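You operate a simulated robot arm through the tools that you are given. There is no shell and no other tool. Be economical: measure what you need, move in short steps, check, and stop when the job is done.

Carry out the task below with a simulated robot arm. There is one attempt and no reset: what you move stays moved.

TASK
Swap the black roll for the one the head card names.
Fine: old roll in the worn tray, new roll seated in its well, lid shut again.

Only the result counts: the job must be done as asked and must still hold three seconds after the hand-in. Knocking over, shifting, dropping, spilling or breaking anything else fails it. Lids that push on must go on centred and level and be pressed home; caps that screw on are set level and turned clockwise until they are tight.

THE ROBOT
A 6-joint arm with a two-finger parallel gripper, fixed in place. Base frame: the origin is at the foot of the arm, x ahead of it, y to its left, z up; the work surface is at about z = 0.86. Units: m, rad, N and s.
With the tool pointing down near the work surface it reaches from about 0.24 to 0.64 m from the base axis. Its first joint turns from -1.152 to 1.152 rad. Payload 2.7 kg.
Tool frame: the origin (TCP) lies between the finger pads and is the grasp point; the fingertips stand 0.023 m ahead of it; z points along the fingers, y is the line along which they close. Largest opening 0.094 m; finger width 0.038, thickness 0.01; the body of the gripper, 0.054 by 0.096 m, starts 0.039 m behind the TCP.
Orientation is that of the tool frame in the base frame, as [roll, pitch, yaw] about the fixed x, y, z axes, in that order (R = Rz(yaw) Ry(pitch) Rx(roll)). With the fingers straight down and closing along the base's y, the tool's x points along the base's -x, its y along +y and its z along -z.

THE INTERFACE
- The arm moves only by the tool drive_tool. Its argument "plan" is one flat list of numbers, 7 for each row, row after row: the finger opening in mm, from 0 to 94, then the shift along the tool's x, y, z in units of 400 mm (1.0 is 400 mm), then the turn, a rotation vector about the tool's x, y, z in units of 45 degrees (1.0 is 45 degrees). In form: [claw, tx, ty, tz, rx, ry, rz, claw, tx, ty, tz, rx, ry, rz, ...]. A call has 1 to 8 rows; each row is the pose to reach, as a shift and turn from the pose commanded when the call began, along the tool's axes at that moment. A call with a number of a shift or a turn outside -1 to 1 is refused whole. A row lasts 0.2 s, in which the tool goes at most 0.05 m and 0.15 rad; a call with a longer step from one row to the next is refused whole, and so is a gripper value outside its range. Where a pose cannot be reached the arm comes as near as it can. A force on the tool above 40 N (or 10 N above the force at the start of the call, whichever is more), or a blocked arm, ends the call early, and 0.2 s more pass. The fingers move at their own pace (about 0.045 m/s each) and stop on an object; they squeeze with about 36 N. The grip force told is the motor's: it shows also when the fingers shut on nothing. Time passes only in rows, and 0.2 s behind the last, so rows that repeat a pose let the fingers close. The reply holds the time, the measured pose of the TCP, the force on the tool along the base axes, the opening and the grip force, in the units named above and with some noise, and new pictures: "show" is both (left out), scene, wrist or none.
- Cameras (640 x 400 px; columns grow to the right, rows downward): "scene" is fixed at [0.0653, -0.4279, 1.4019]; the picture's right is [0.86, -0.52, 0.00], its down [-0.30, -0.50, -0.81] and it looks along [0.42, 0.69, -0.59] (base axes); focal length 363 px, centre (320, 200). "wrist" rides on the gripper at [0.086, 0.016, -0.074] in the tool frame; the picture's right is [-0.18, 0.98, 0.00], its down [-0.58, -0.11, -0.81] and it looks along [-0.79, -0.15, 0.59] (tool axes); focal length 243 px, centre (320, 200). There is no depth. A picture from a camera that has moved, and an enlarged one, comes with that camera's place and axes in the base frame and with its lens.
- close_up(camera, box): a new picture of the part [left, top, right, bottom] of that camera's present view, enlarged. No time passes.
- close_job(): hands the job in; it is judged then, once.

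Work in short steps. Places have to be worked out from the pictures, the camera data and where the tool is seen: move nearer, look again, correct. Check each grasp and each placing, and mend what went wrong. You have 120 turns and 170 pictures in all, those below and enlarged ones among them. Open the gripper and draw the arm clear of the work before you hand the job in, unless the task says otherwise; then end with one line.

The tools are called as name(argument=value, ...) on one line, values as JSON. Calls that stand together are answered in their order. drive_tool: Moves the arm, as the interface text tells. Its arguments: {"type":"object","properties":{"plan":{"type":"array"},"show":{"type":"string","enum":["both","scene","wrist","none"]}},"required":["plan"]} The other tools are called the same way: close_up (camera, box) takes an enlarged picture of a part of a camera's view; close_job () hands the job in.

At the start:

```text
clock: 0.0
ee_pos: [0.3534, -0.0257, 1.1291]
orientation: [3.14, 0.001, 3.141]
wrist_force: [-0.1, 0.1, -0.5]
finger_gap: 0.0939
finger_force: 0.2
```

scene: 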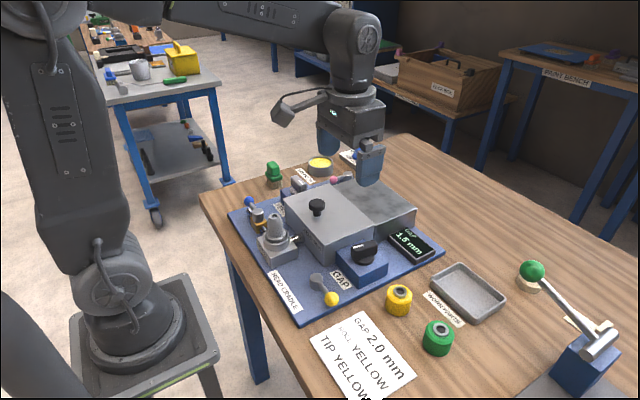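
wrist: 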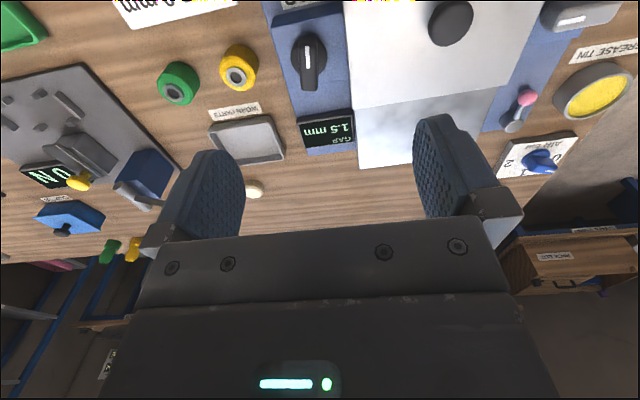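

I start by enlarging the machine and the card to understand the setup.

close_up(camera="scene", box=[220, 140, 460, 290])

close_up(camera="scene", box=[300, 250, 540, 400])

close_up(camera="wrist", box=[120, 0, 640, 200])

```text
2.67 times, centred on (340, 215) of scene
camera zoom: at [0.0653, -0.4279, 1.4019], right [0.86, -0.52, 0.0], down [-0.3, -0.5, -0.81], along [0.42, 0.69, -0.59], focal length 968 px, centre (267, 160)
```

zoom: 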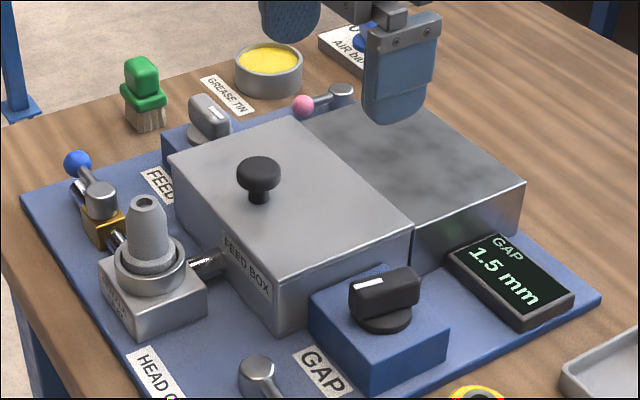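

```text
2.67 times, centred on (420, 325) of scene
camera zoom: at [0.0653, -0.4279, 1.4019], right [0.86, -0.52, 0.0], down [-0.3, -0.5, -0.81], along [0.42, 0.69, -0.59], focal length 968 px, centre (53, -133)
```

zoom: 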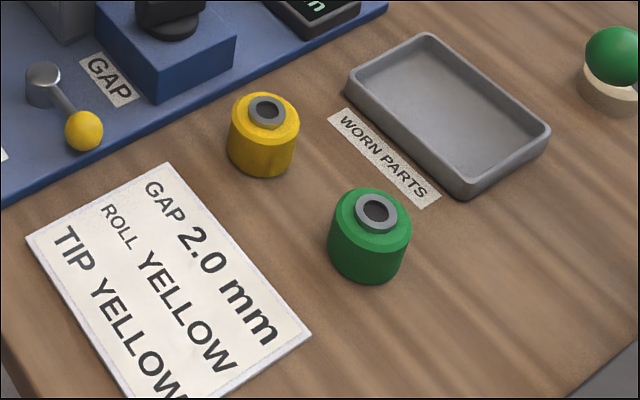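

```text
1.23 times, centred on (380, 100) of wrist
camera zoom: at [0.2673, -0.0101, 1.2032], right [0.18, 0.98, 0.0], down [0.58, -0.11, 0.81], along [0.79, -0.15, -0.59], focal length 299 px, centre (246, 323)
```

zoom: 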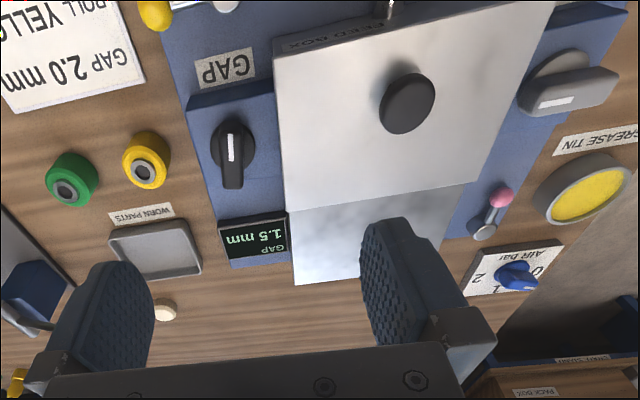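

The card names yellow. The lid's knob is near (0.376, 0.098, 0.93). I move the tool back and left to look at the feed box squarely.

drive_tool(plan=[94, 0.06, 0.06, 0, 0, 0, 0, 94, 0.12, 0.12, 0, 0, 0, 0, 94, 0.18, 0.18, 0, 0, 0, 0, 94, 0.24, 0.24, 0, 0, 0, 0])

```text
clock: 1.0
ee_pos: [0.259, 0.0702, 1.1274]
orientation: [3.142, -0.001, 3.141]
wrist_force: [-0.2, 0.0, 1.0]
finger_gap: 0.094
finger_force: 0.0
camera wrist: at [0.1715, 0.0862, 1.2026], right [0.18, 0.98, 0.0], down [0.58, -0.11, 0.81], along [0.79, -0.15, -0.59], focal length 243 px, centre (320, 200)
```

scene: 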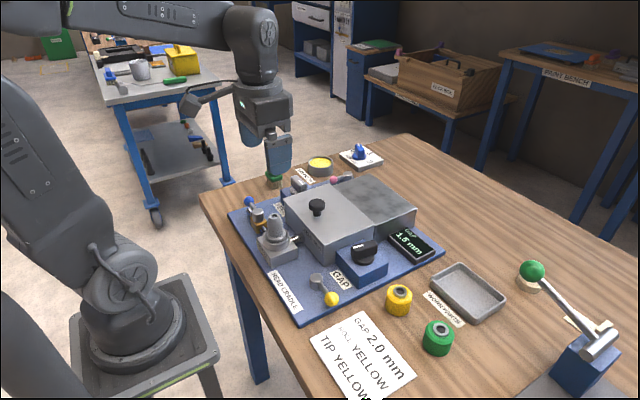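
wrist: 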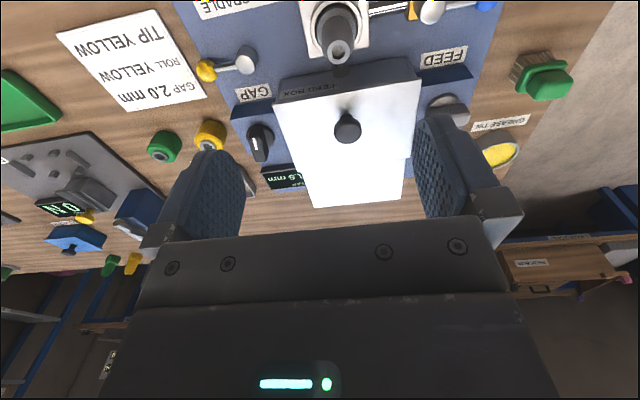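

close_up(camera="scene", box=[260, 160, 430, 266])

close_up(camera="wrist", box=[220, 40, 460, 220])

```text
3.76 times, centred on (345, 213) of scene
camera zoom: at [0.0653, -0.4279, 1.4019], right [0.86, -0.52, 0.0], down [-0.3, -0.5, -0.81], along [0.42, 0.69, -0.59], focal length 1367 px, centre (226, 151)
```

zoom: 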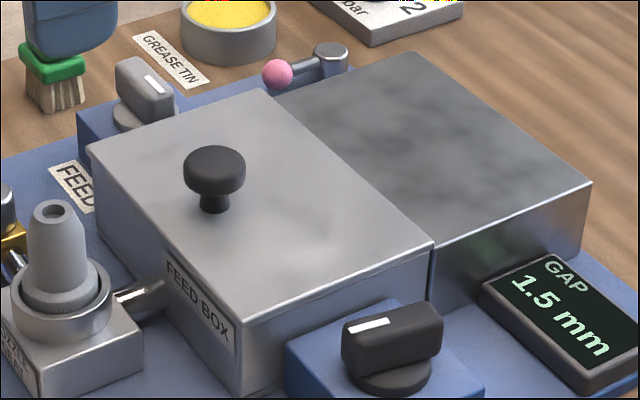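

```text
2.22 times, centred on (340, 130) of wrist
camera zoom: at [0.1715, 0.0862, 1.2026], right [0.18, 0.98, 0.0], down [0.58, -0.11, 0.81], along [0.79, -0.15, -0.59], focal length 539 px, centre (276, 356)
```

zoom: 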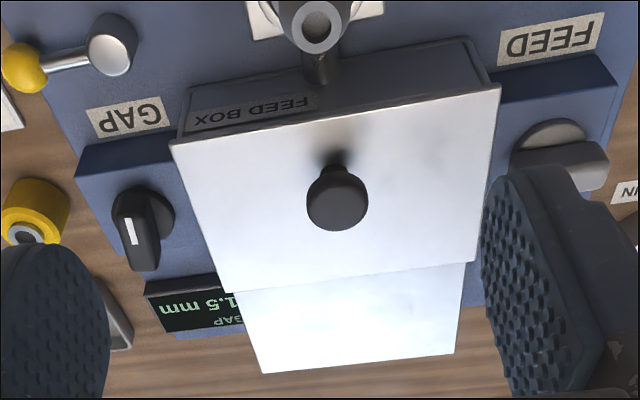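

The lid is a plate with an off-centre knob whose top I put at about (0.370, 0.084, 0.955). It may slide over the block behind, lift or hinge. I hover above the knob.

drive_tool(plan=[60, -0.07, 0.01, 0.06, 0, 0, 0, 60, -0.14, 0.02, 0.12, 0, 0, 0, 60, -0.21, 0.03, 0.18, 0, 0, 0, 60, -0.2775, 0.035, 0.22, 0, 0, 0])

```text
clock: 2.0
ee_pos: [0.3691, 0.0853, 1.0407]
orientation: [3.14, 0.0, 3.14]
wrist_force: [-0.5, 1.2, 0.2]
finger_gap: 0.0602
finger_force: 0.0
camera wrist: at [0.2821, 0.1022, 1.114], right [0.18, 0.98, 0.0], down [0.58, -0.11, 0.81], along [0.79, -0.15, -0.59], focal length 243 px, centre (320, 200)
```

scene: 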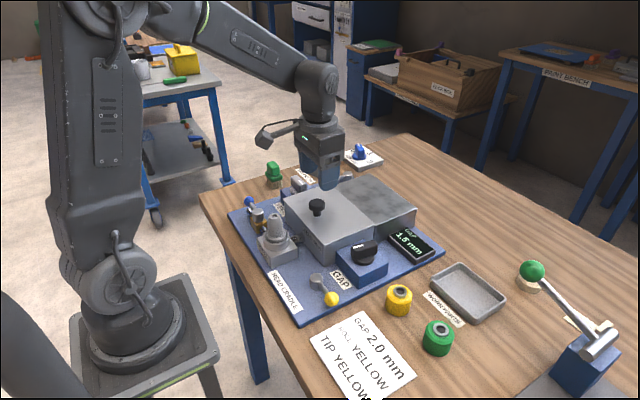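
wrist: 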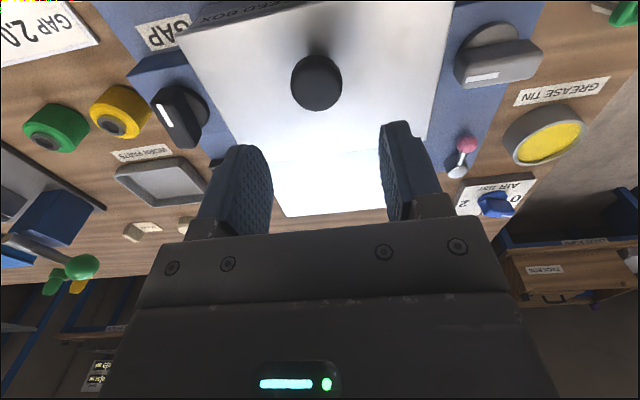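

The knob lies near (0.363, 0.084). I come lower to refine.

drive_tool(plan=[60, 0.005, -0.001, 0.06, 0, 0, 0, 60, 0.012, -0.002, 0.122, 0, 0, 0], show="wrist")

close_up(camera="scene", box=[260, 140, 420, 240])

```text
clock: 2.6
ee_pos: [0.3659, 0.0847, 0.9923]
orientation: [-3.141, 0.003, -3.141]
wrist_force: [0.2, -0.4, -0.5]
finger_gap: 0.0599
finger_force: 0.1
camera wrist: at [0.2787, 0.1008, 1.066], right [0.18, 0.98, 0.0], down [0.58, -0.11, 0.81], along [0.79, -0.15, -0.59], focal length 243 px, centre (320, 200)
```

wrist: 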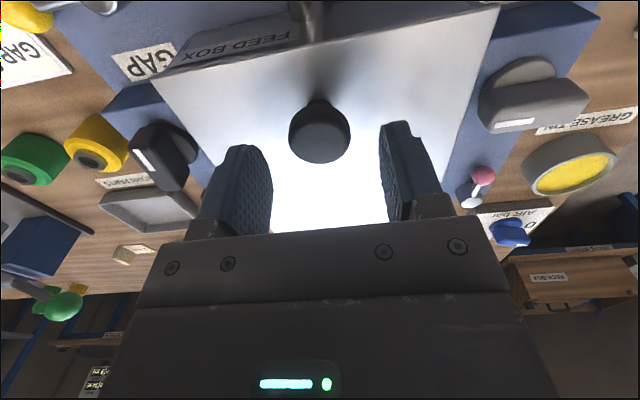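

```text
4.00 times, centred on (340, 190) of scene
camera zoom: at [0.0653, -0.4279, 1.4019], right [0.86, -0.52, 0.0], down [-0.3, -0.5, -0.81], along [0.42, 0.69, -0.59], focal length 1452 px, centre (240, 240)
```

zoom: 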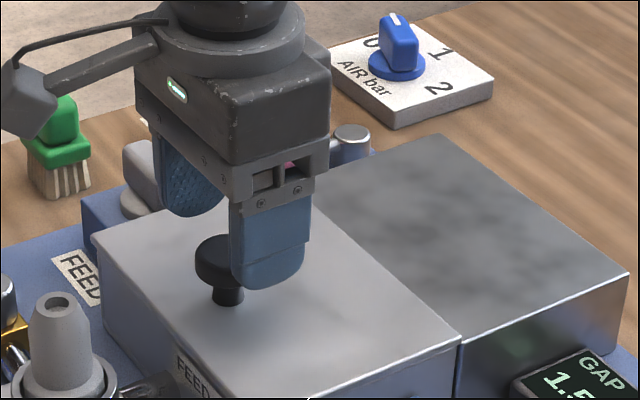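

Centred on the knob; I go down to about z=0.956 and close.

drive_tool(plan=[60, -0.003, -0.002, 0.05, 0, 0, 0, 60, -0.004, -0.003, 0.09, 0, 0, 0, 0, -0.004, -0.003, 0.09, 0, 0, 0, 0, -0.004, -0.003, 0.09, 0, 0, 0, 0, -0.004, -0.003, 0.09, 0, 0, 0], show="wrist")

close_up(camera="scene", box=[260, 140, 420, 240])

```text
clock: 3.5
ee_pos: [0.3704, 0.0841, 0.9602]
orientation: [3.137, 0.014, -3.138]
wrist_force: [-0.6, 20.2, 0.8]
finger_gap: 0.0337
finger_force: 16.1
stopped in row 4: the force on the tool passed its limit (the readings are from after the stop); the commanded pose is now the measured one
camera wrist: at [0.2827, 0.0999, 1.0327], right [0.18, 0.98, 0.01], down [0.57, -0.11, 0.81], along [0.8, -0.14, -0.58], focal length 243 px, centre (320, 200)
```

wrist: 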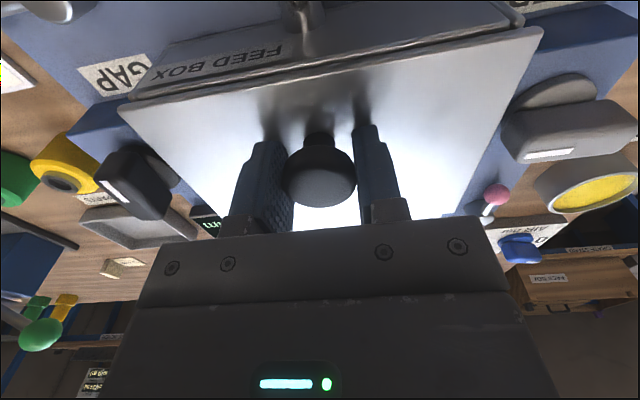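

```text
4.00 times, centred on (340, 190) of scene
camera zoom: at [0.0654, -0.4274, 1.4021], right [0.86, -0.52, 0.0], down [-0.3, -0.5, -0.81], along [0.42, 0.69, -0.59], focal length 1452 px, centre (240, 240)
```

zoom: 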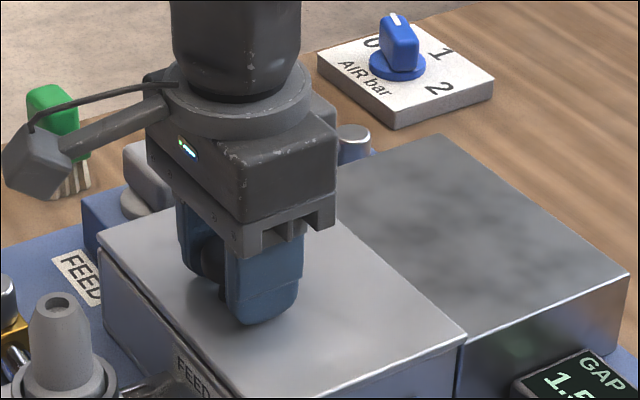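

The right finger met the knob first (20 N sideways), and the lid seems to have crept a bit in +x, which suggests sliding. I finish the closing with a slight +y shift.

drive_tool(plan=[20, 0, 0.004, 0, 0, 0, 0, 0, 0, 0.004, 0, 0, 0, 0, 0, 0, 0.004, 0, 0, 0, 0], show="wrist")

close_up(camera="scene", box=[260, 140, 420, 240])

```text
clock: 4.2
ee_pos: [0.3701, 0.0857, 0.9585]
orientation: [3.139, 0.012, -3.139]
wrist_force: [0.9, 18.5, 1.6]
finger_gap: 0.0333
finger_force: 44.7
camera wrist: at [0.2826, 0.1003, 1.0328], right [0.18, 0.98, 0.0], down [0.57, -0.11, 0.81], along [0.8, -0.15, -0.58], focal length 243 px, centre (320, 200)
```

wrist: 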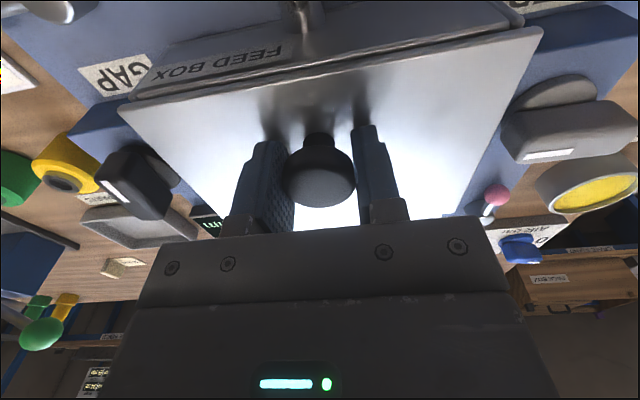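

```text
4.00 times, centred on (340, 190) of scene
camera zoom: at [0.0653, -0.4274, 1.4021], right [0.86, -0.52, 0.0], down [-0.3, -0.5, -0.81], along [0.42, 0.69, -0.59], focal length 1452 px, centre (240, 240)
```

zoom: 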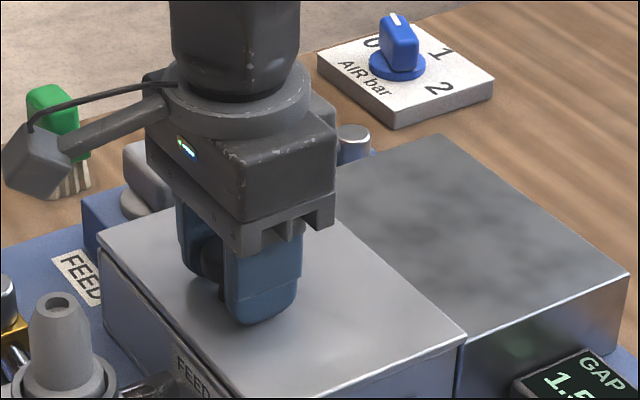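

Gripped. I test sliding the lid by 16 mm in +x.

drive_tool(plan=[0, -0.01, 0, 0, 0, 0, 0, 0, -0.02, 0, 0, 0, 0, 0, 0, -0.03, 0, 0, 0, 0, 0, 0, -0.04, 0, 0, 0, 0, 0])

```text
clock: 5.2
ee_pos: [0.3858, 0.0853, 0.9601]
orientation: [-3.141, 0.01, -3.138]
wrist_force: [-1.0, 27.0, -2.0]
finger_gap: 0.0333
finger_force: 45.3
camera wrist: at [0.2981, 0.1003, 1.033], right [0.18, 0.98, 0.0], down [0.57, -0.11, 0.81], along [0.8, -0.15, -0.58], focal length 243 px, centre (320, 200)
```

scene: 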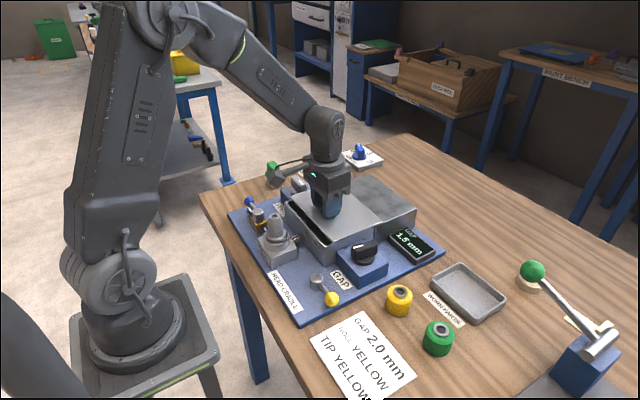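
wrist: 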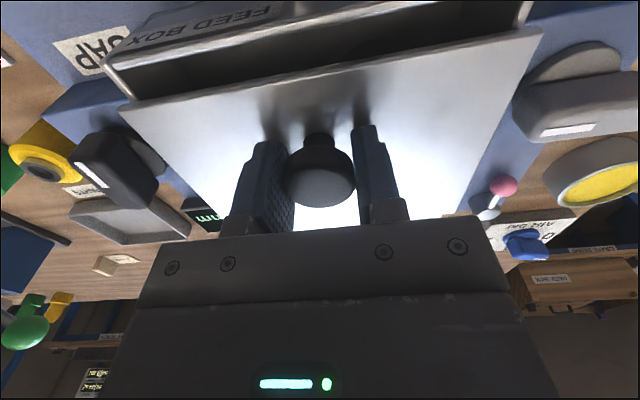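

It slides smoothly; the opening shows. I go on sliding, easing a little in +y for the side force.

drive_tool(plan=[0, 0, 0.004, 0, 0, 0, 0, 0, -0.025, 0.004, 0.0, 0, 0, 0, 0, -0.05, 0.004, 0.0005, 0, 0, 0, 0, -0.075, 0.004, 0.0008, 0, 0, 0, 0, -0.1, 0.004, 0.001, 0, 0, 0, 0, -0.125, 0.004, 0.0013, 0, 0, 0, 0, -0.15, 0.004, 0.0015, 0, 0, 0])

```text
clock: 6.8
ee_pos: [0.4478, 0.0844, 0.9593]
orientation: [3.141, 0.011, -3.139]
wrist_force: [-1.5, -8.1, 15.7]
finger_gap: 0.0332
finger_force: 45.1
camera wrist: at [0.3586, 0.1006, 1.0327], right [0.18, 0.98, 0.0], down [0.57, -0.11, 0.81], along [0.8, -0.15, -0.58], focal length 243 px, centre (320, 200)
```

scene: 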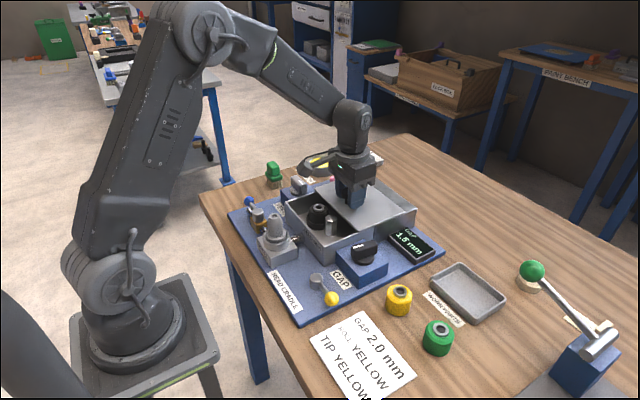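
wrist: 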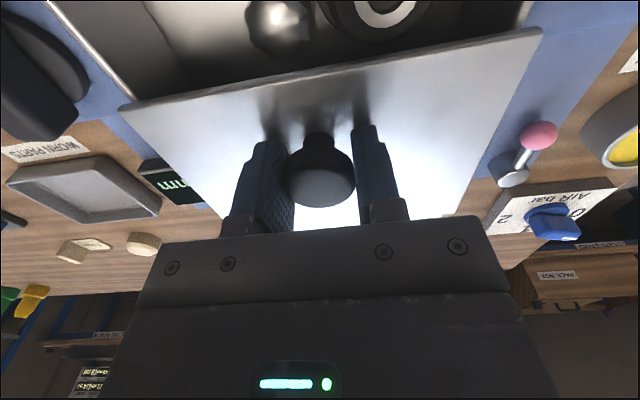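

close_up(camera="scene", box=[260, 150, 430, 260])

```text
3.64 times, centred on (345, 205) of scene
camera zoom: at [0.0651, -0.4282, 1.4018], right [0.86, -0.52, 0.0], down [-0.3, -0.5, -0.81], along [0.42, 0.69, -0.59], focal length 1320 px, centre (229, 182)
```

zoom: 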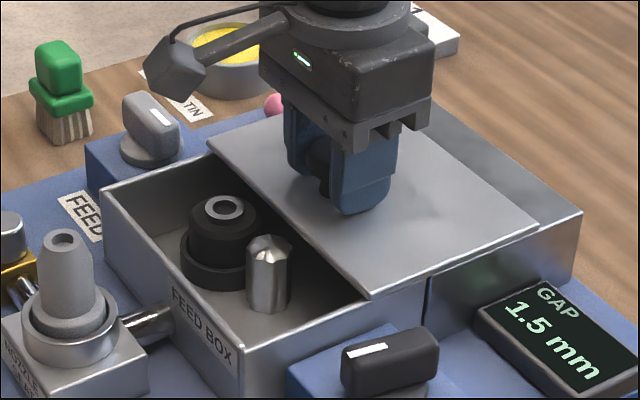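

Black roll in its round well with a silver post beside it. I slide the lid another 24 mm for finger room.

drive_tool(plan=[0, 0, 0, -0.0015, 0, 0, 0, 0, -0.02, 0, -0.001, 0, 0, 0, 0, -0.04, 0, -0.001, 0, 0, 0, 0, -0.06, 0, -0.001, 0, 0, 0])

close_up(camera="scene", box=[260, 150, 430, 260])

```text
clock: 7.8
ee_pos: [0.4703, 0.0861, 0.9589]
orientation: [-3.14, 0.011, -3.139]
wrist_force: [-0.7, -16.1, 1.0]
finger_gap: 0.0331
finger_force: 44.6
camera wrist: at [0.3826, 0.1007, 1.033], right [0.18, 0.98, 0.0], down [0.57, -0.11, 0.81], along [0.8, -0.15, -0.58], focal length 243 px, centre (320, 200)
```

scene: 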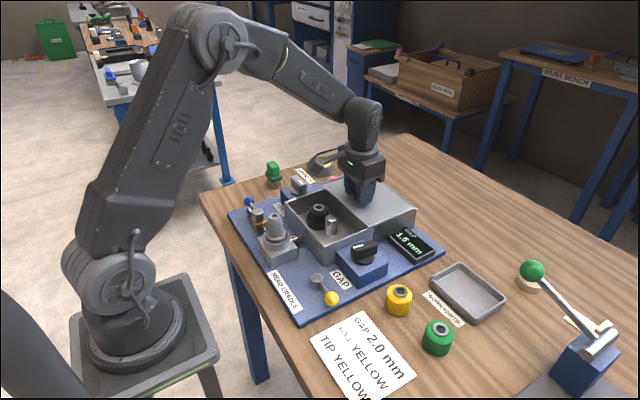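
wrist: 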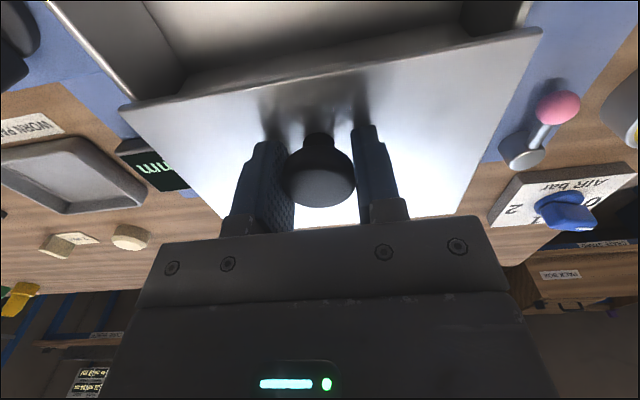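

```text
3.64 times, centred on (345, 205) of scene
camera zoom: at [0.0652, -0.4284, 1.4018], right [0.86, -0.52, 0.0], down [-0.3, -0.5, -0.81], along [0.42, 0.69, -0.59], focal length 1320 px, centre (229, 182)
```

zoom: 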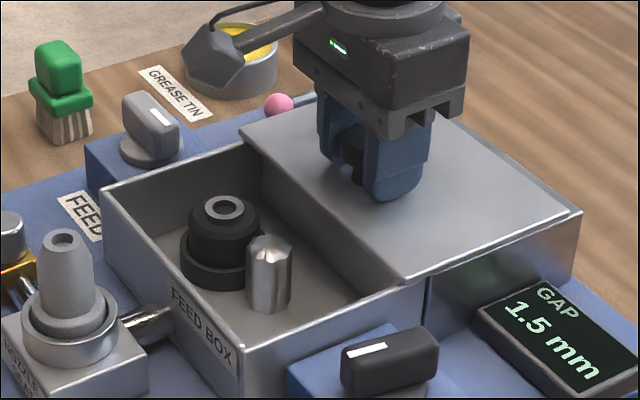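

The box is fully open. I let go of the knob and rise.

drive_tool(plan=[60, 0, 0, 0, 0, 0, 0, 60, 0, 0, 0, 0, 0, 0, 60, 0, 0, -0.06, 0, 0, 0, 60, 0, 0, -0.15, 0, 0, 0, 60, 0.08, 0, -0.22, 0, 0, 0, 60, 0.16, 0, -0.26, 0, 0, 0, 60, 0.26, 0, -0.28, 0, 0, 0])

close_up(camera="scene", box=[260, 150, 430, 260])

```text
clock: 9.4
ee_pos: [0.3664, 0.0857, 1.0704]
orientation: [-3.14, 0.009, -3.139]
wrist_force: [-0.5, 0.4, 0.0]
finger_gap: 0.0602
finger_force: 0.0
camera wrist: at [0.2786, 0.1003, 1.1444], right [0.18, 0.98, 0.0], down [0.57, -0.11, 0.81], along [0.8, -0.15, -0.58], focal length 243 px, centre (320, 200)
```

scene: 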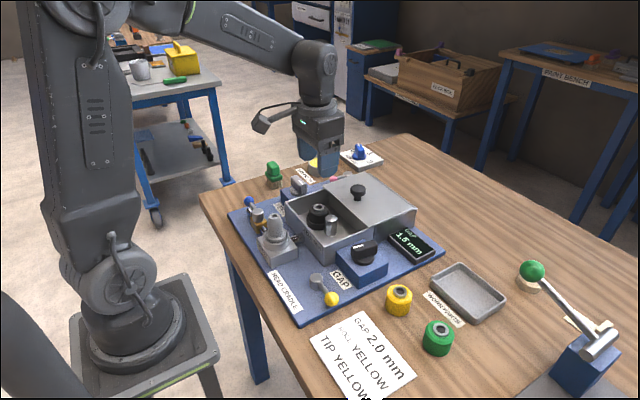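
wrist: 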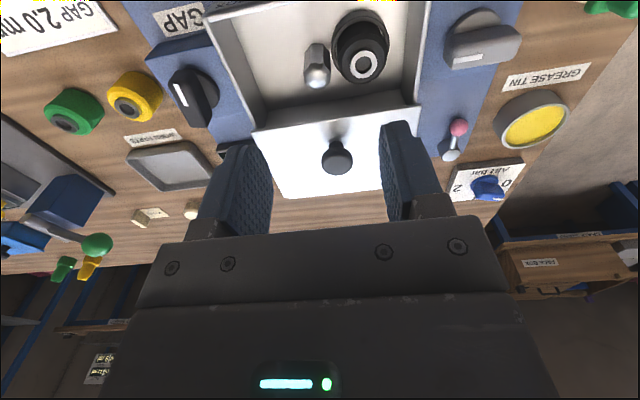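

```text
3.64 times, centred on (345, 205) of scene
camera zoom: at [0.0653, -0.4279, 1.4019], right [0.86, -0.52, 0.0], down [-0.3, -0.5, -0.81], along [0.42, 0.69, -0.59], focal length 1320 px, centre (229, 182)
```

zoom: 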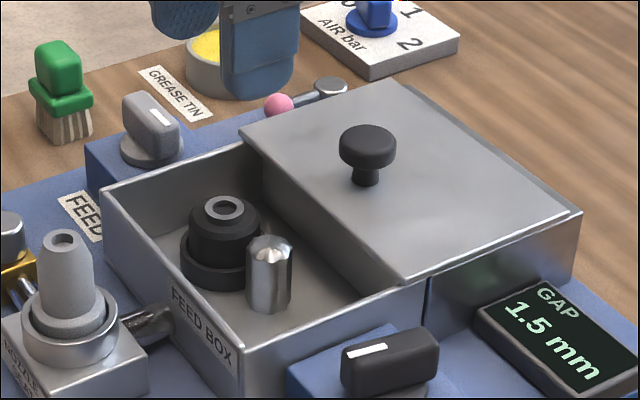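

The roll looks to be near (0.395, 0.119, top 0.914) with the post 44 mm to its right. I enlarge to measure clearances.

close_up(camera="wrist", box=[200, 0, 440, 150])

close_up(camera="scene", box=[280, 180, 376, 240])

```text
2.67 times, centred on (320, 75) of wrist
camera zoom: at [0.2786, 0.1003, 1.1444], right [0.18, 0.98, 0.0], down [0.57, -0.11, 0.81], along [0.8, -0.15, -0.58], focal length 647 px, centre (320, 533)
```

zoom: 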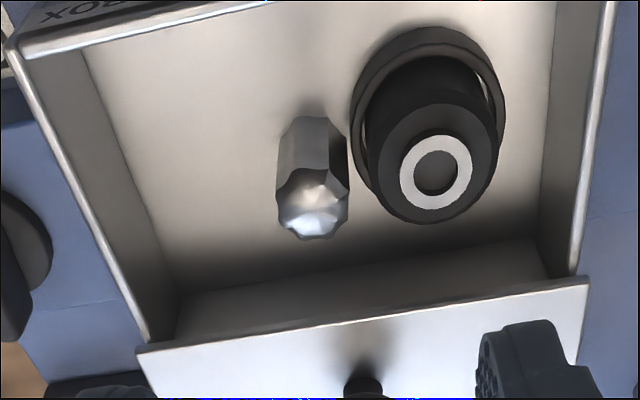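

```text
6.67 times, centred on (328, 210) of scene
camera zoom: at [0.0653, -0.4279, 1.4019], right [0.86, -0.52, 0.0], down [-0.3, -0.5, -0.81], along [0.42, 0.69, -0.59], focal length 2421 px, centre (267, 133)
```

zoom: 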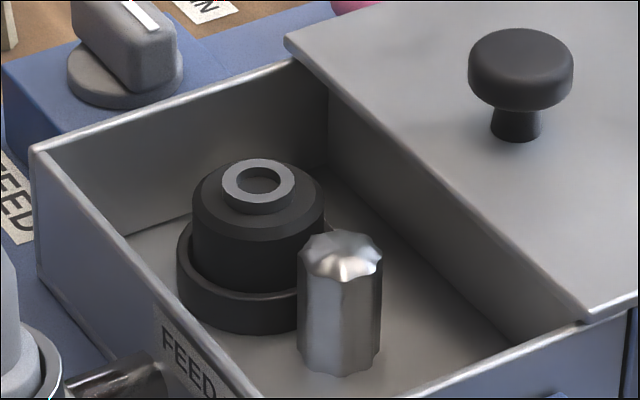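

The roll (about 46 mm wide) stands 8 mm from the post, so fingers must close along x, where there is about 30 mm each side. I turn the tool 90° about its axis while moving over the roll.

drive_tool(plan=[70, -0.02, 0.02, 0, 0, 0, 0.16, 70, -0.03, 0.04, 0, 0, 0, 0.33, 70, -0.05, 0.06, 0, 0, 0, 0.5, 70, -0.0675, 0.0825, 0, 0, 0, 0.67, 70, -0.0675, 0.0825, 0, 0, 0, 0.84, 70, -0.0675, 0.0825, 0, 0, 0, 1.0], show="none")

drive_tool(plan=[70, 0, 0, 0, 0, 0, 0.16, 70, 0, 0, 0, 0, 0, 0.33, 70, 0, 0, 0, 0, 0, 0.5, 70, 0, 0, 0, 0, 0, 0.67, 70, 0, 0, 0, 0, 0, 0.84, 70, 0, 0, 0, 0, 0, 1.0])

```text
clock: 10.8
ee_pos: [0.3924, 0.1188, 1.0706]
orientation: [3.131, 0.007, 2.355]
wrist_force: [0.2, 0.6, 0.2]
finger_gap: 0.0701
finger_force: 0.1
```

```text
clock: 12.2
ee_pos: [0.3919, 0.1197, 1.0719]
orientation: [3.131, 0.001, 1.572]
wrist_force: [-0.3, -0.7, 0.3]
finger_gap: 0.0699
finger_force: 0.0
camera wrist: at [0.4068, 0.2046, 1.1462], right [0.98, -0.18, 0.01], down [-0.12, -0.58, 0.8], along [-0.14, -0.79, -0.59], focal length 243 px, centre (320, 200)
```

scene: 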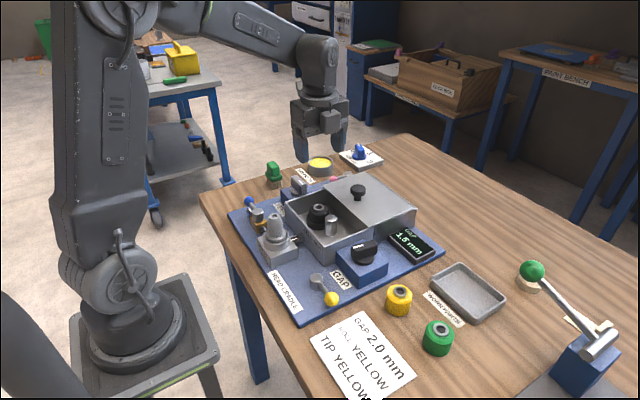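
wrist: 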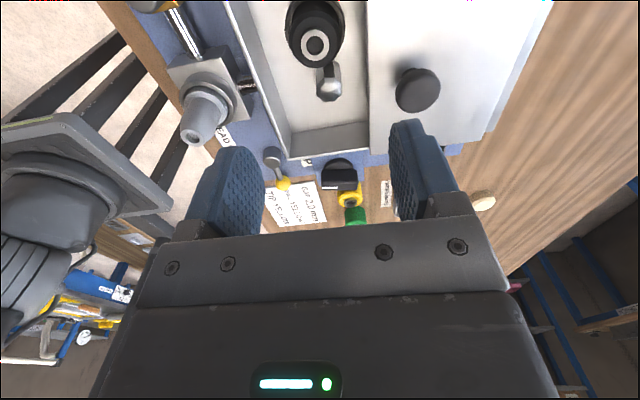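

I level the tool and descend to about z=0.97 with a 58 mm opening for a closer look.

drive_tool(plan=[58, 0, 0, 0.09, 0, 0.0135, 0, 58, -0.003, 0, 0.18, 0, 0.0135, 0, 58, -0.005, 0, 0.255, 0, 0.0135, 0], show="wrist")

close_up(camera="scene", box=[272, 160, 400, 240])

```text
clock: 13.1
ee_pos: [0.3928, 0.1157, 0.9672]
orientation: [3.129, -0.012, 1.573]
wrist_force: [0.5, -0.8, -0.1]
finger_gap: 0.0579
finger_force: 0.1
camera wrist: at [0.4078, 0.2021, 1.0443], right [0.98, -0.18, 0.01], down [-0.12, -0.59, 0.8], along [-0.14, -0.79, -0.6], focal length 243 px, centre (320, 200)
```

wrist: 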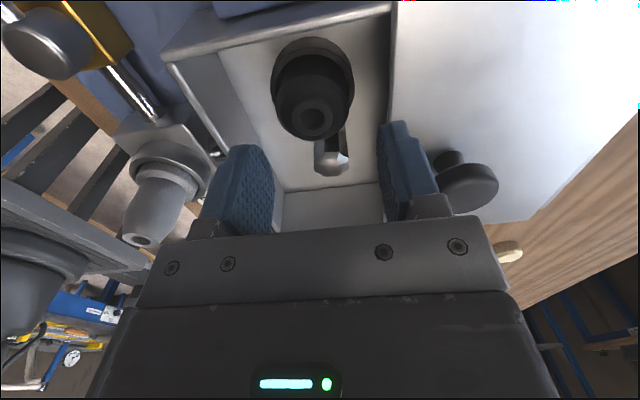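

```text
5.00 times, centred on (336, 200) of scene
camera zoom: at [0.0653, -0.4279, 1.4019], right [0.86, -0.52, 0.0], down [-0.3, -0.5, -0.81], along [0.42, 0.69, -0.59], focal length 1816 px, centre (240, 200)
```

zoom: 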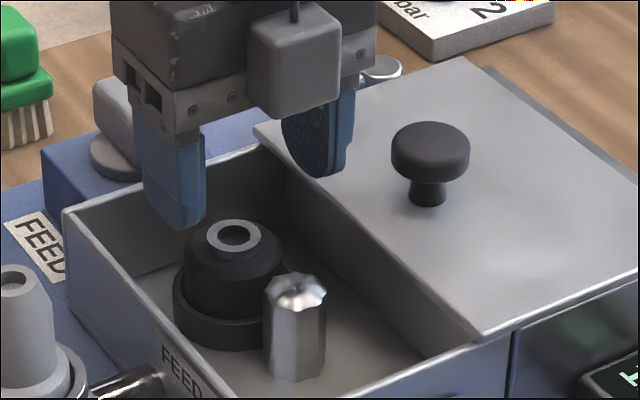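

I fix the small tilt (wrong axis last time), shift to x≈0.390, and lower to z≈0.912 around the roll.

drive_tool(plan=[56, -0.002, -0.006, 0.0, 0.016, -0.0135, 0, 56, -0.002, -0.006, 0.04, 0.016, -0.0135, 0, 56, -0.002, -0.006, 0.08, 0.016, -0.0135, 0, 56, -0.002, -0.006, 0.11, 0.016, -0.0135, 0, 56, -0.002, -0.006, 0.1375, 0.016, -0.0135, 0], show="wrist")

close_up(camera="scene", box=[272, 160, 400, 240])

```text
clock: 14.0
ee_pos: [0.3974, 0.1179, 0.9378]
orientation: [3.118, -0.006, 1.572]
wrist_force: [0.3, -2.6, 7.1]
finger_gap: 0.0561
finger_force: 0.3
stopped in row 4: the force on the tool passed its limit (the readings are from after the stop); the commanded pose is now the measured one
camera wrist: at [0.4102, 0.2028, 1.012], right [0.98, -0.18, 0.02], down [-0.12, -0.59, 0.8], along [-0.13, -0.79, -0.6], focal length 243 px, centre (320, 200)
```

wrist: 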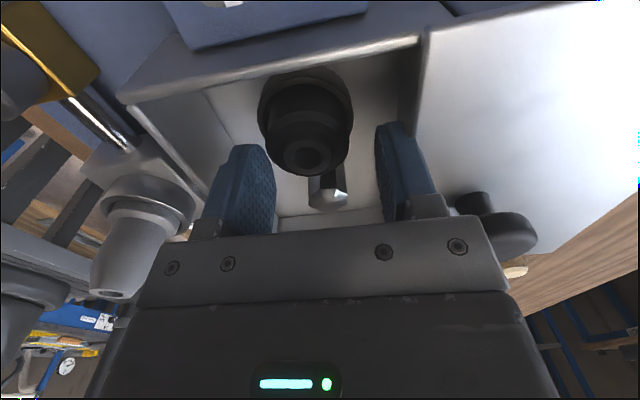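

```text
5.00 times, centred on (336, 200) of scene
camera zoom: at [0.0652, -0.428, 1.4019], right [0.86, -0.52, 0.0], down [-0.3, -0.5, -0.81], along [0.42, 0.69, -0.59], focal length 1816 px, centre (240, 200)
```

zoom: 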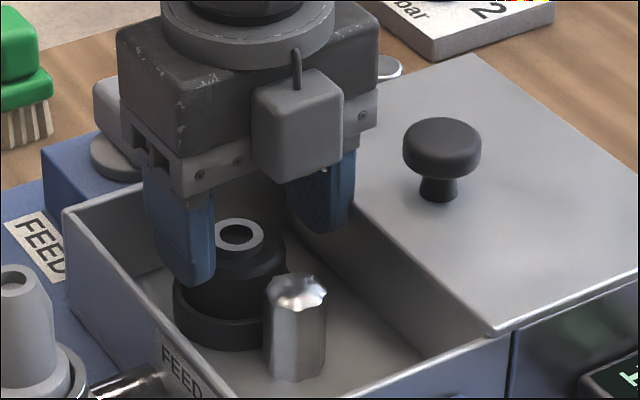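

The tool met something and was deflected to x=0.397, nudging the lid 5 mm further open. I rise clear and re-measure.

drive_tool(plan=[56, 0, 0, -0.05, 0, 0, 0, 56, 0, 0, -0.09, 0, 0, 0, 56, 0, 0, -0.09, 0, 0, 0], show="wrist")

close_up(camera="scene", box=[272, 160, 400, 240])

```text
clock: 14.8
ee_pos: [0.3946, 0.1174, 0.973]
orientation: [3.123, -0.004, 1.574]
wrist_force: [-0.8, 0.1, 0.1]
finger_gap: 0.056
finger_force: 0.1
camera wrist: at [0.4091, 0.203, 1.0476], right [0.98, -0.18, 0.02], down [-0.12, -0.59, 0.8], along [-0.13, -0.79, -0.6], focal length 243 px, centre (320, 200)
```

wrist: 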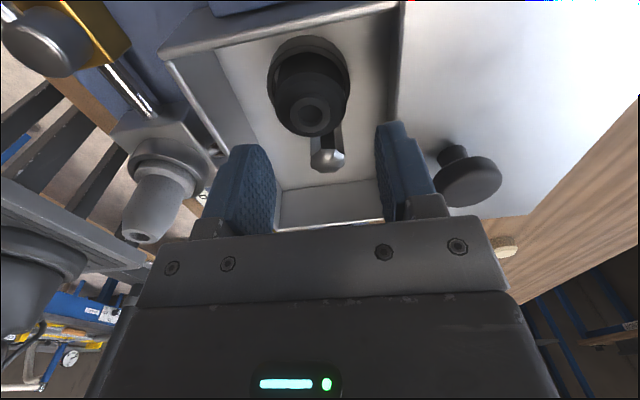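

```text
5.00 times, centred on (336, 200) of scene
camera zoom: at [0.0653, -0.4279, 1.4019], right [0.86, -0.52, 0.0], down [-0.3, -0.5, -0.81], along [0.42, 0.69, -0.59], focal length 1816 px, centre (240, 200)
```

zoom: 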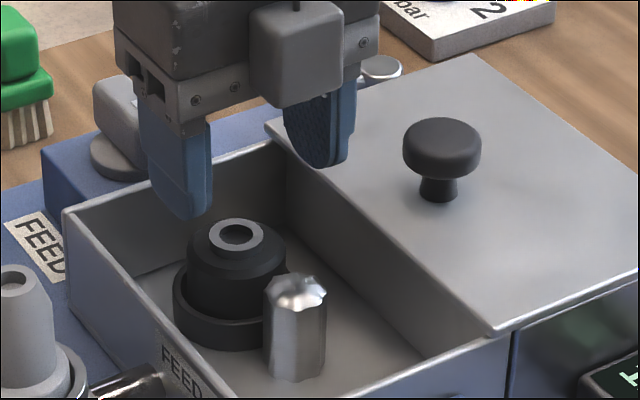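

In free air I test the levelling turn (rx) and shift x to 0.390 before going down again.

drive_tool(plan=[56, -0.004, -0.0105, 0, 0.0237, 0, 0, 56, -0.004, -0.0105, 0, 0.0237, 0, 0], show="none")

drive_tool(plan=[56, 0, 0, 0, 0, 0, 0], show="wrist")

```text
clock: 15.4
ee_pos: [0.3914, 0.1149, 0.9721]
orientation: [3.139, -0.004, 1.574]
wrist_force: [-0.5, -0.3, 0.0]
finger_gap: 0.0559
finger_force: 0.3
```

```text
clock: 15.8
ee_pos: [0.3911, 0.1153, 0.973]
orientation: [3.139, -0.006, 1.576]
wrist_force: [-0.6, 0.1, -0.1]
finger_gap: 0.056
finger_force: 0.0
camera wrist: at [0.4066, 0.2011, 1.0472], right [0.98, -0.18, 0.0], down [-0.11, -0.59, 0.8], along [-0.14, -0.79, -0.6], focal length 243 px, centre (320, 200)
```

wrist: 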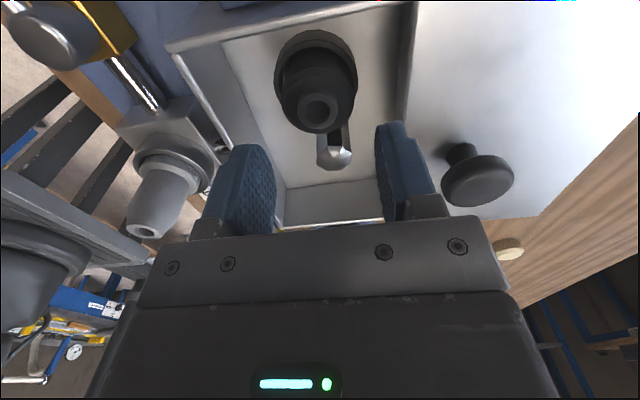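

Level now and centred (roll ≈0.390). I descend in two small stages.

drive_tool(plan=[56, 0.003, 0, 0.025, 0, 0, 0, 56, 0.003, 0, 0.05, 0, 0, 0, 56, 0.003, 0, 0.075, 0, 0, 0], show="wrist")

close_up(camera="scene", box=[272, 160, 400, 240])

```text
clock: 16.6
ee_pos: [0.3906, 0.1166, 0.9423]
orientation: [3.141, -0.005, 1.577]
wrist_force: [0.2, 0.1, -0.6]
finger_gap: 0.0559
finger_force: 0.0
camera wrist: at [0.4062, 0.2023, 1.0166], right [0.98, -0.18, 0.0], down [-0.11, -0.59, 0.8], along [-0.14, -0.79, -0.6], focal length 243 px, centre (320, 200)
```

wrist: 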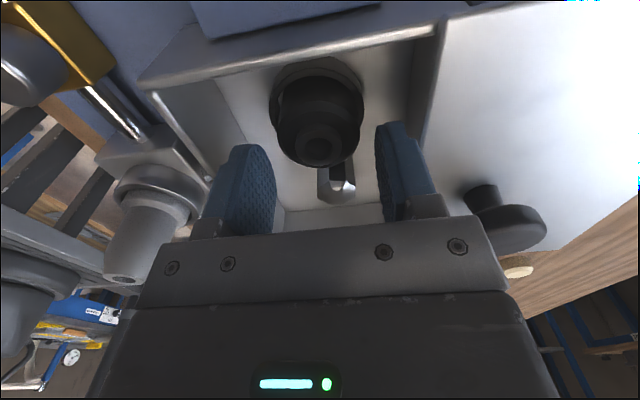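

```text
5.00 times, centred on (336, 200) of scene
camera zoom: at [0.0653, -0.4279, 1.4019], right [0.86, -0.52, 0.0], down [-0.3, -0.5, -0.81], along [0.42, 0.69, -0.59], focal length 1816 px, centre (240, 200)
```

zoom: 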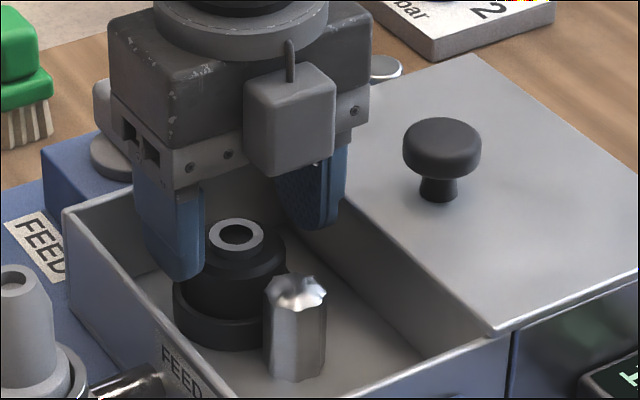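

No contact so far. The roll looks nearer 48 mm wide, so I open to 62 mm and continue down.

drive_tool(plan=[62, -0.001, 0, 0, 0, 0, 0, 62, -0.001, 0, 0.02, 0, 0, 0, 62, -0.001, 0, 0.04, 0, 0, 0, 62, -0.001, 0, 0.06, 0, 0, 0, 62, -0.001, 0, 0.074, 0, 0, 0], show="wrist")

close_up(camera="scene", box=[272, 160, 400, 240])

```text
clock: 17.8
ee_pos: [0.3921, 0.1162, 0.9111]
orientation: [3.139, -0.006, 1.574]
wrist_force: [0.7, 0.2, -0.7]
finger_gap: 0.062
finger_force: 0.0
camera wrist: at [0.4071, 0.2019, 0.9869], right [0.98, -0.18, 0.0], down [-0.11, -0.59, 0.8], along [-0.14, -0.79, -0.6], focal length 243 px, centre (320, 200)
```

wrist: 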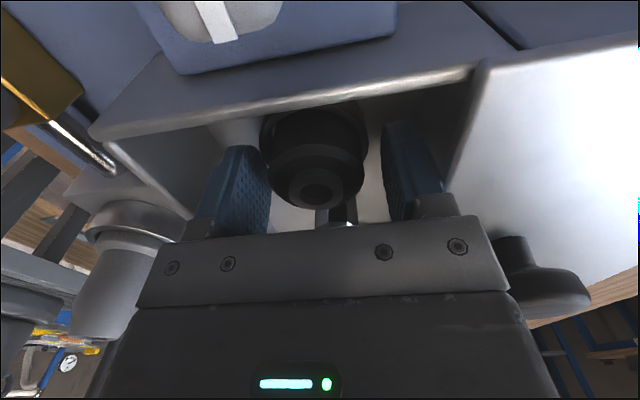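

```text
5.00 times, centred on (336, 200) of scene
camera zoom: at [0.0653, -0.4279, 1.4019], right [0.86, -0.52, 0.0], down [-0.3, -0.5, -0.81], along [0.42, 0.69, -0.59], focal length 1816 px, centre (240, 200)
```

zoom: 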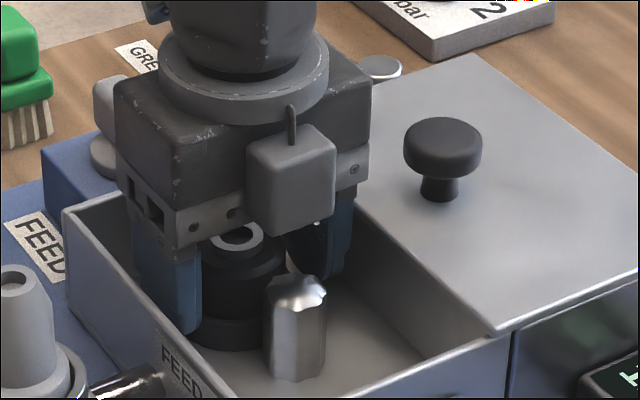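

The fingers straddle the roll. I close.

drive_tool(plan=[40, 0, 0, 0, 0, 0, 0, 40, 0, 0, 0, 0, 0, 0, 20, 0, 0, 0, 0, 0, 0, 20, 0, 0, 0, 0, 0, 0], show="wrist")

```text
clock: 18.8
ee_pos: [0.3898, 0.1162, 0.9114]
orientation: [-3.137, -0.003, 1.573]
wrist_force: [-27.4, 5.2, 12.4]
finger_gap: 0.0571
finger_force: 45.4
camera wrist: at [0.4054, 0.202, 0.9865], right [0.98, -0.18, 0.0], down [-0.1, -0.58, 0.81], along [-0.15, -0.79, -0.59], focal length 243 px, centre (320, 200)
```

wrist: 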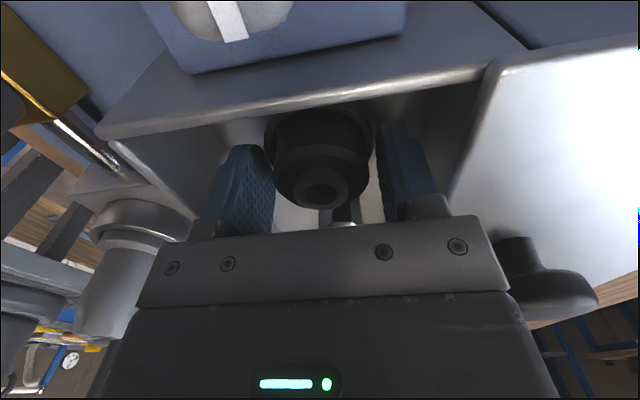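

The gap of 57 mm means the tips caught the well's rim, not the 47 mm roll. I open, rise 8 mm and close again.

drive_tool(plan=[62, 0, 0, 0, 0, 0, 0, 62, 0, 0, 0, 0, 0, 0, 62, 0, 0, -0.01, 0, 0, 0, 62, 0, 0, -0.02, 0, 0, 0, 62, 0, 0, -0.02, 0, 0, 0], show="none")

drive_tool(plan=[46, 0, 0, 0, 0, 0, 0, 46, 0, 0, 0, 0, 0, 0, 30, 0, 0, 0, 0, 0, 0, 30, 0, 0, 0, 0, 0, 0], show="wrist")

close_up(camera="scene", box=[272, 160, 400, 240])

```text
clock: 20.0
ee_pos: [0.3926, 0.1164, 0.9209]
orientation: [3.14, -0.006, 1.577]
wrist_force: [0.0, -0.4, 0.9]
finger_gap: 0.0619
finger_force: 0.0
```

```text
clock: 21.0
ee_pos: [0.3916, 0.1169, 0.9205]
orientation: [3.139, -0.006, 1.574]
wrist_force: [-2.2, 0.0, 1.5]
finger_gap: 0.0429
finger_force: 36.1
camera wrist: at [0.4063, 0.2023, 0.9952], right [0.98, -0.18, 0.0], down [-0.11, -0.59, 0.8], along [-0.14, -0.79, -0.6], focal length 243 px, centre (320, 200)
```

wrist: 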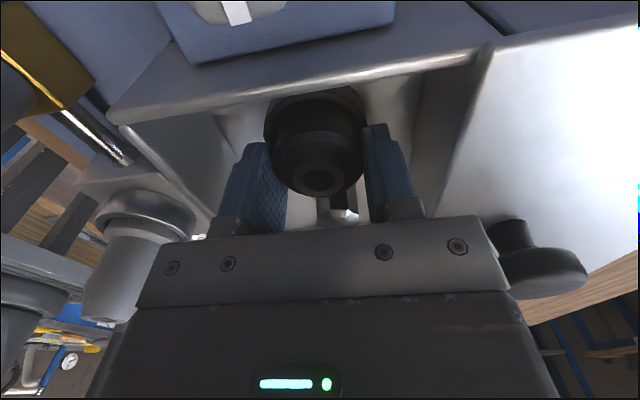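

```text
5.00 times, centred on (336, 200) of scene
camera zoom: at [0.0653, -0.4279, 1.4019], right [0.86, -0.52, 0.0], down [-0.3, -0.5, -0.81], along [0.42, 0.69, -0.59], focal length 1816 px, centre (240, 200)
```

zoom: 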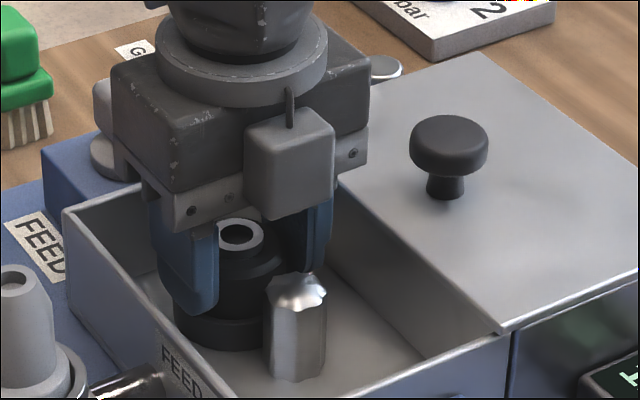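

Gripped at 42.9 mm with 36 N. I lift straight up.

drive_tool(plan=[30, 0, 0, -0.02, 0, 0, 0, 30, 0, 0, -0.05, 0, 0, 0, 30, 0, 0, -0.1, 0, 0, 0, 30, 0, 0, -0.16, 0, 0, 0, 30, 0, 0, -0.22, 0, 0, 0, 30, 0, 0, -0.28, 0, 0, 0])

close_up(camera="scene", box=[272, 130, 400, 240])

```text
clock: 22.4
ee_pos: [0.392, 0.115, 1.032]
orientation: [-3.141, -0.005, 1.574]
wrist_force: [0.3, 0.1, -0.7]
finger_gap: 0.0428
finger_force: 35.9
camera wrist: at [0.4062, 0.2003, 1.1076], right [0.98, -0.18, 0.0], down [-0.11, -0.59, 0.8], along [-0.14, -0.79, -0.59], focal length 243 px, centre (320, 200)
```

scene: 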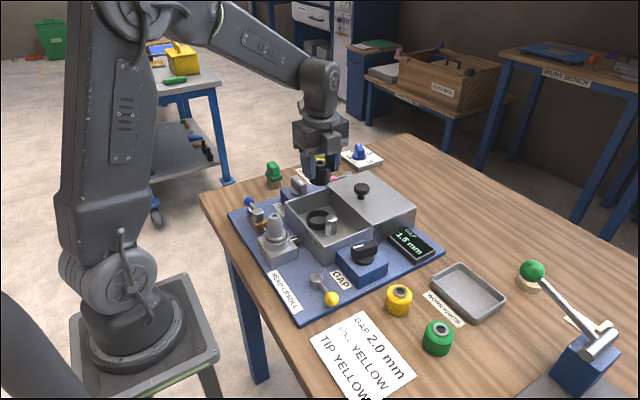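
wrist: 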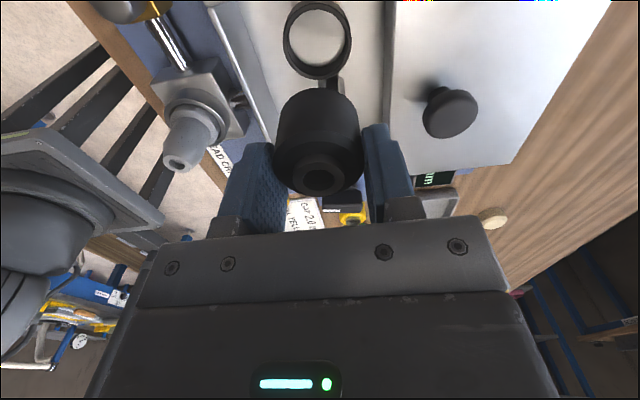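

```text
3.64 times, centred on (336, 185) of scene
camera zoom: at [0.0653, -0.4279, 1.4019], right [0.86, -0.52, 0.0], down [-0.3, -0.5, -0.81], along [0.42, 0.69, -0.59], focal length 1320 px, centre (262, 254)
```

zoom: 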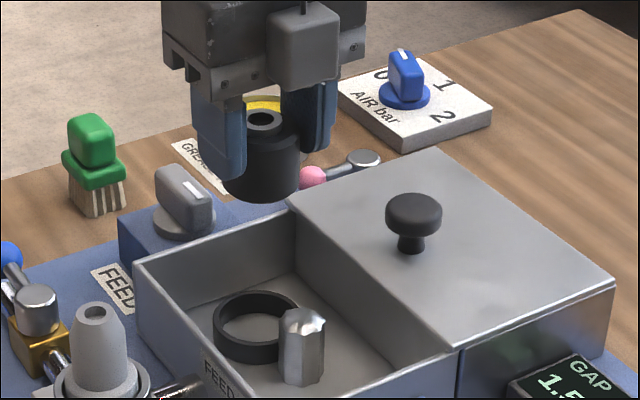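

The black roll is out. I carry it over towards the worn tray, judged at about (0.532, -0.190), stopping short above it.

drive_tool(plan=[30, -0.095, 0.044, -0.01, 0, 0, 0, 30, -0.19, 0.088, -0.02, 0, 0, 0, 30, -0.285, 0.131, -0.02, 0, 0, 0, 30, -0.38, 0.175, -0.02, 0, 0, 0, 30, -0.475, 0.22, -0.02, 0, 0, 0, 30, -0.57, 0.262, -0.02, 0, 0, 0, 30, -0.665, 0.306, -0.02, 0, 0, 0, 30, -0.75, 0.345, -0.02, 0, 0, 0])

```text
clock: 24.2
ee_pos: [0.53, -0.185, 1.0389]
orientation: [3.138, -0.005, 1.577]
wrist_force: [-0.4, 1.1, 0.3]
finger_gap: 0.0429
finger_force: 35.9
camera wrist: at [0.5448, -0.099, 1.1144], right [0.98, -0.18, 0.0], down [-0.11, -0.59, 0.8], along [-0.14, -0.79, -0.6], focal length 243 px, centre (320, 200)
```

scene: 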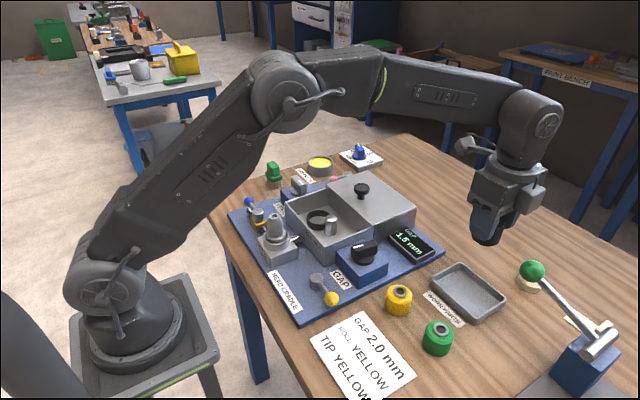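
wrist: 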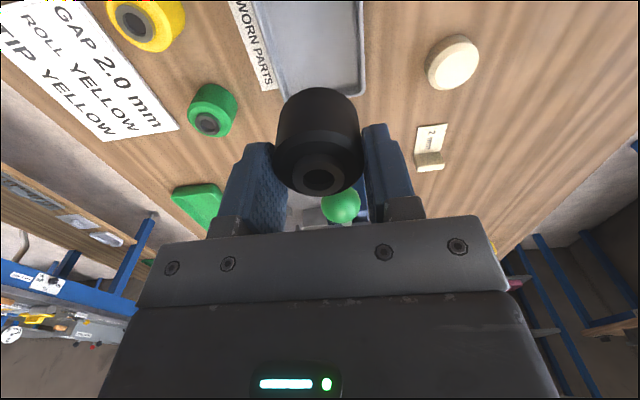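

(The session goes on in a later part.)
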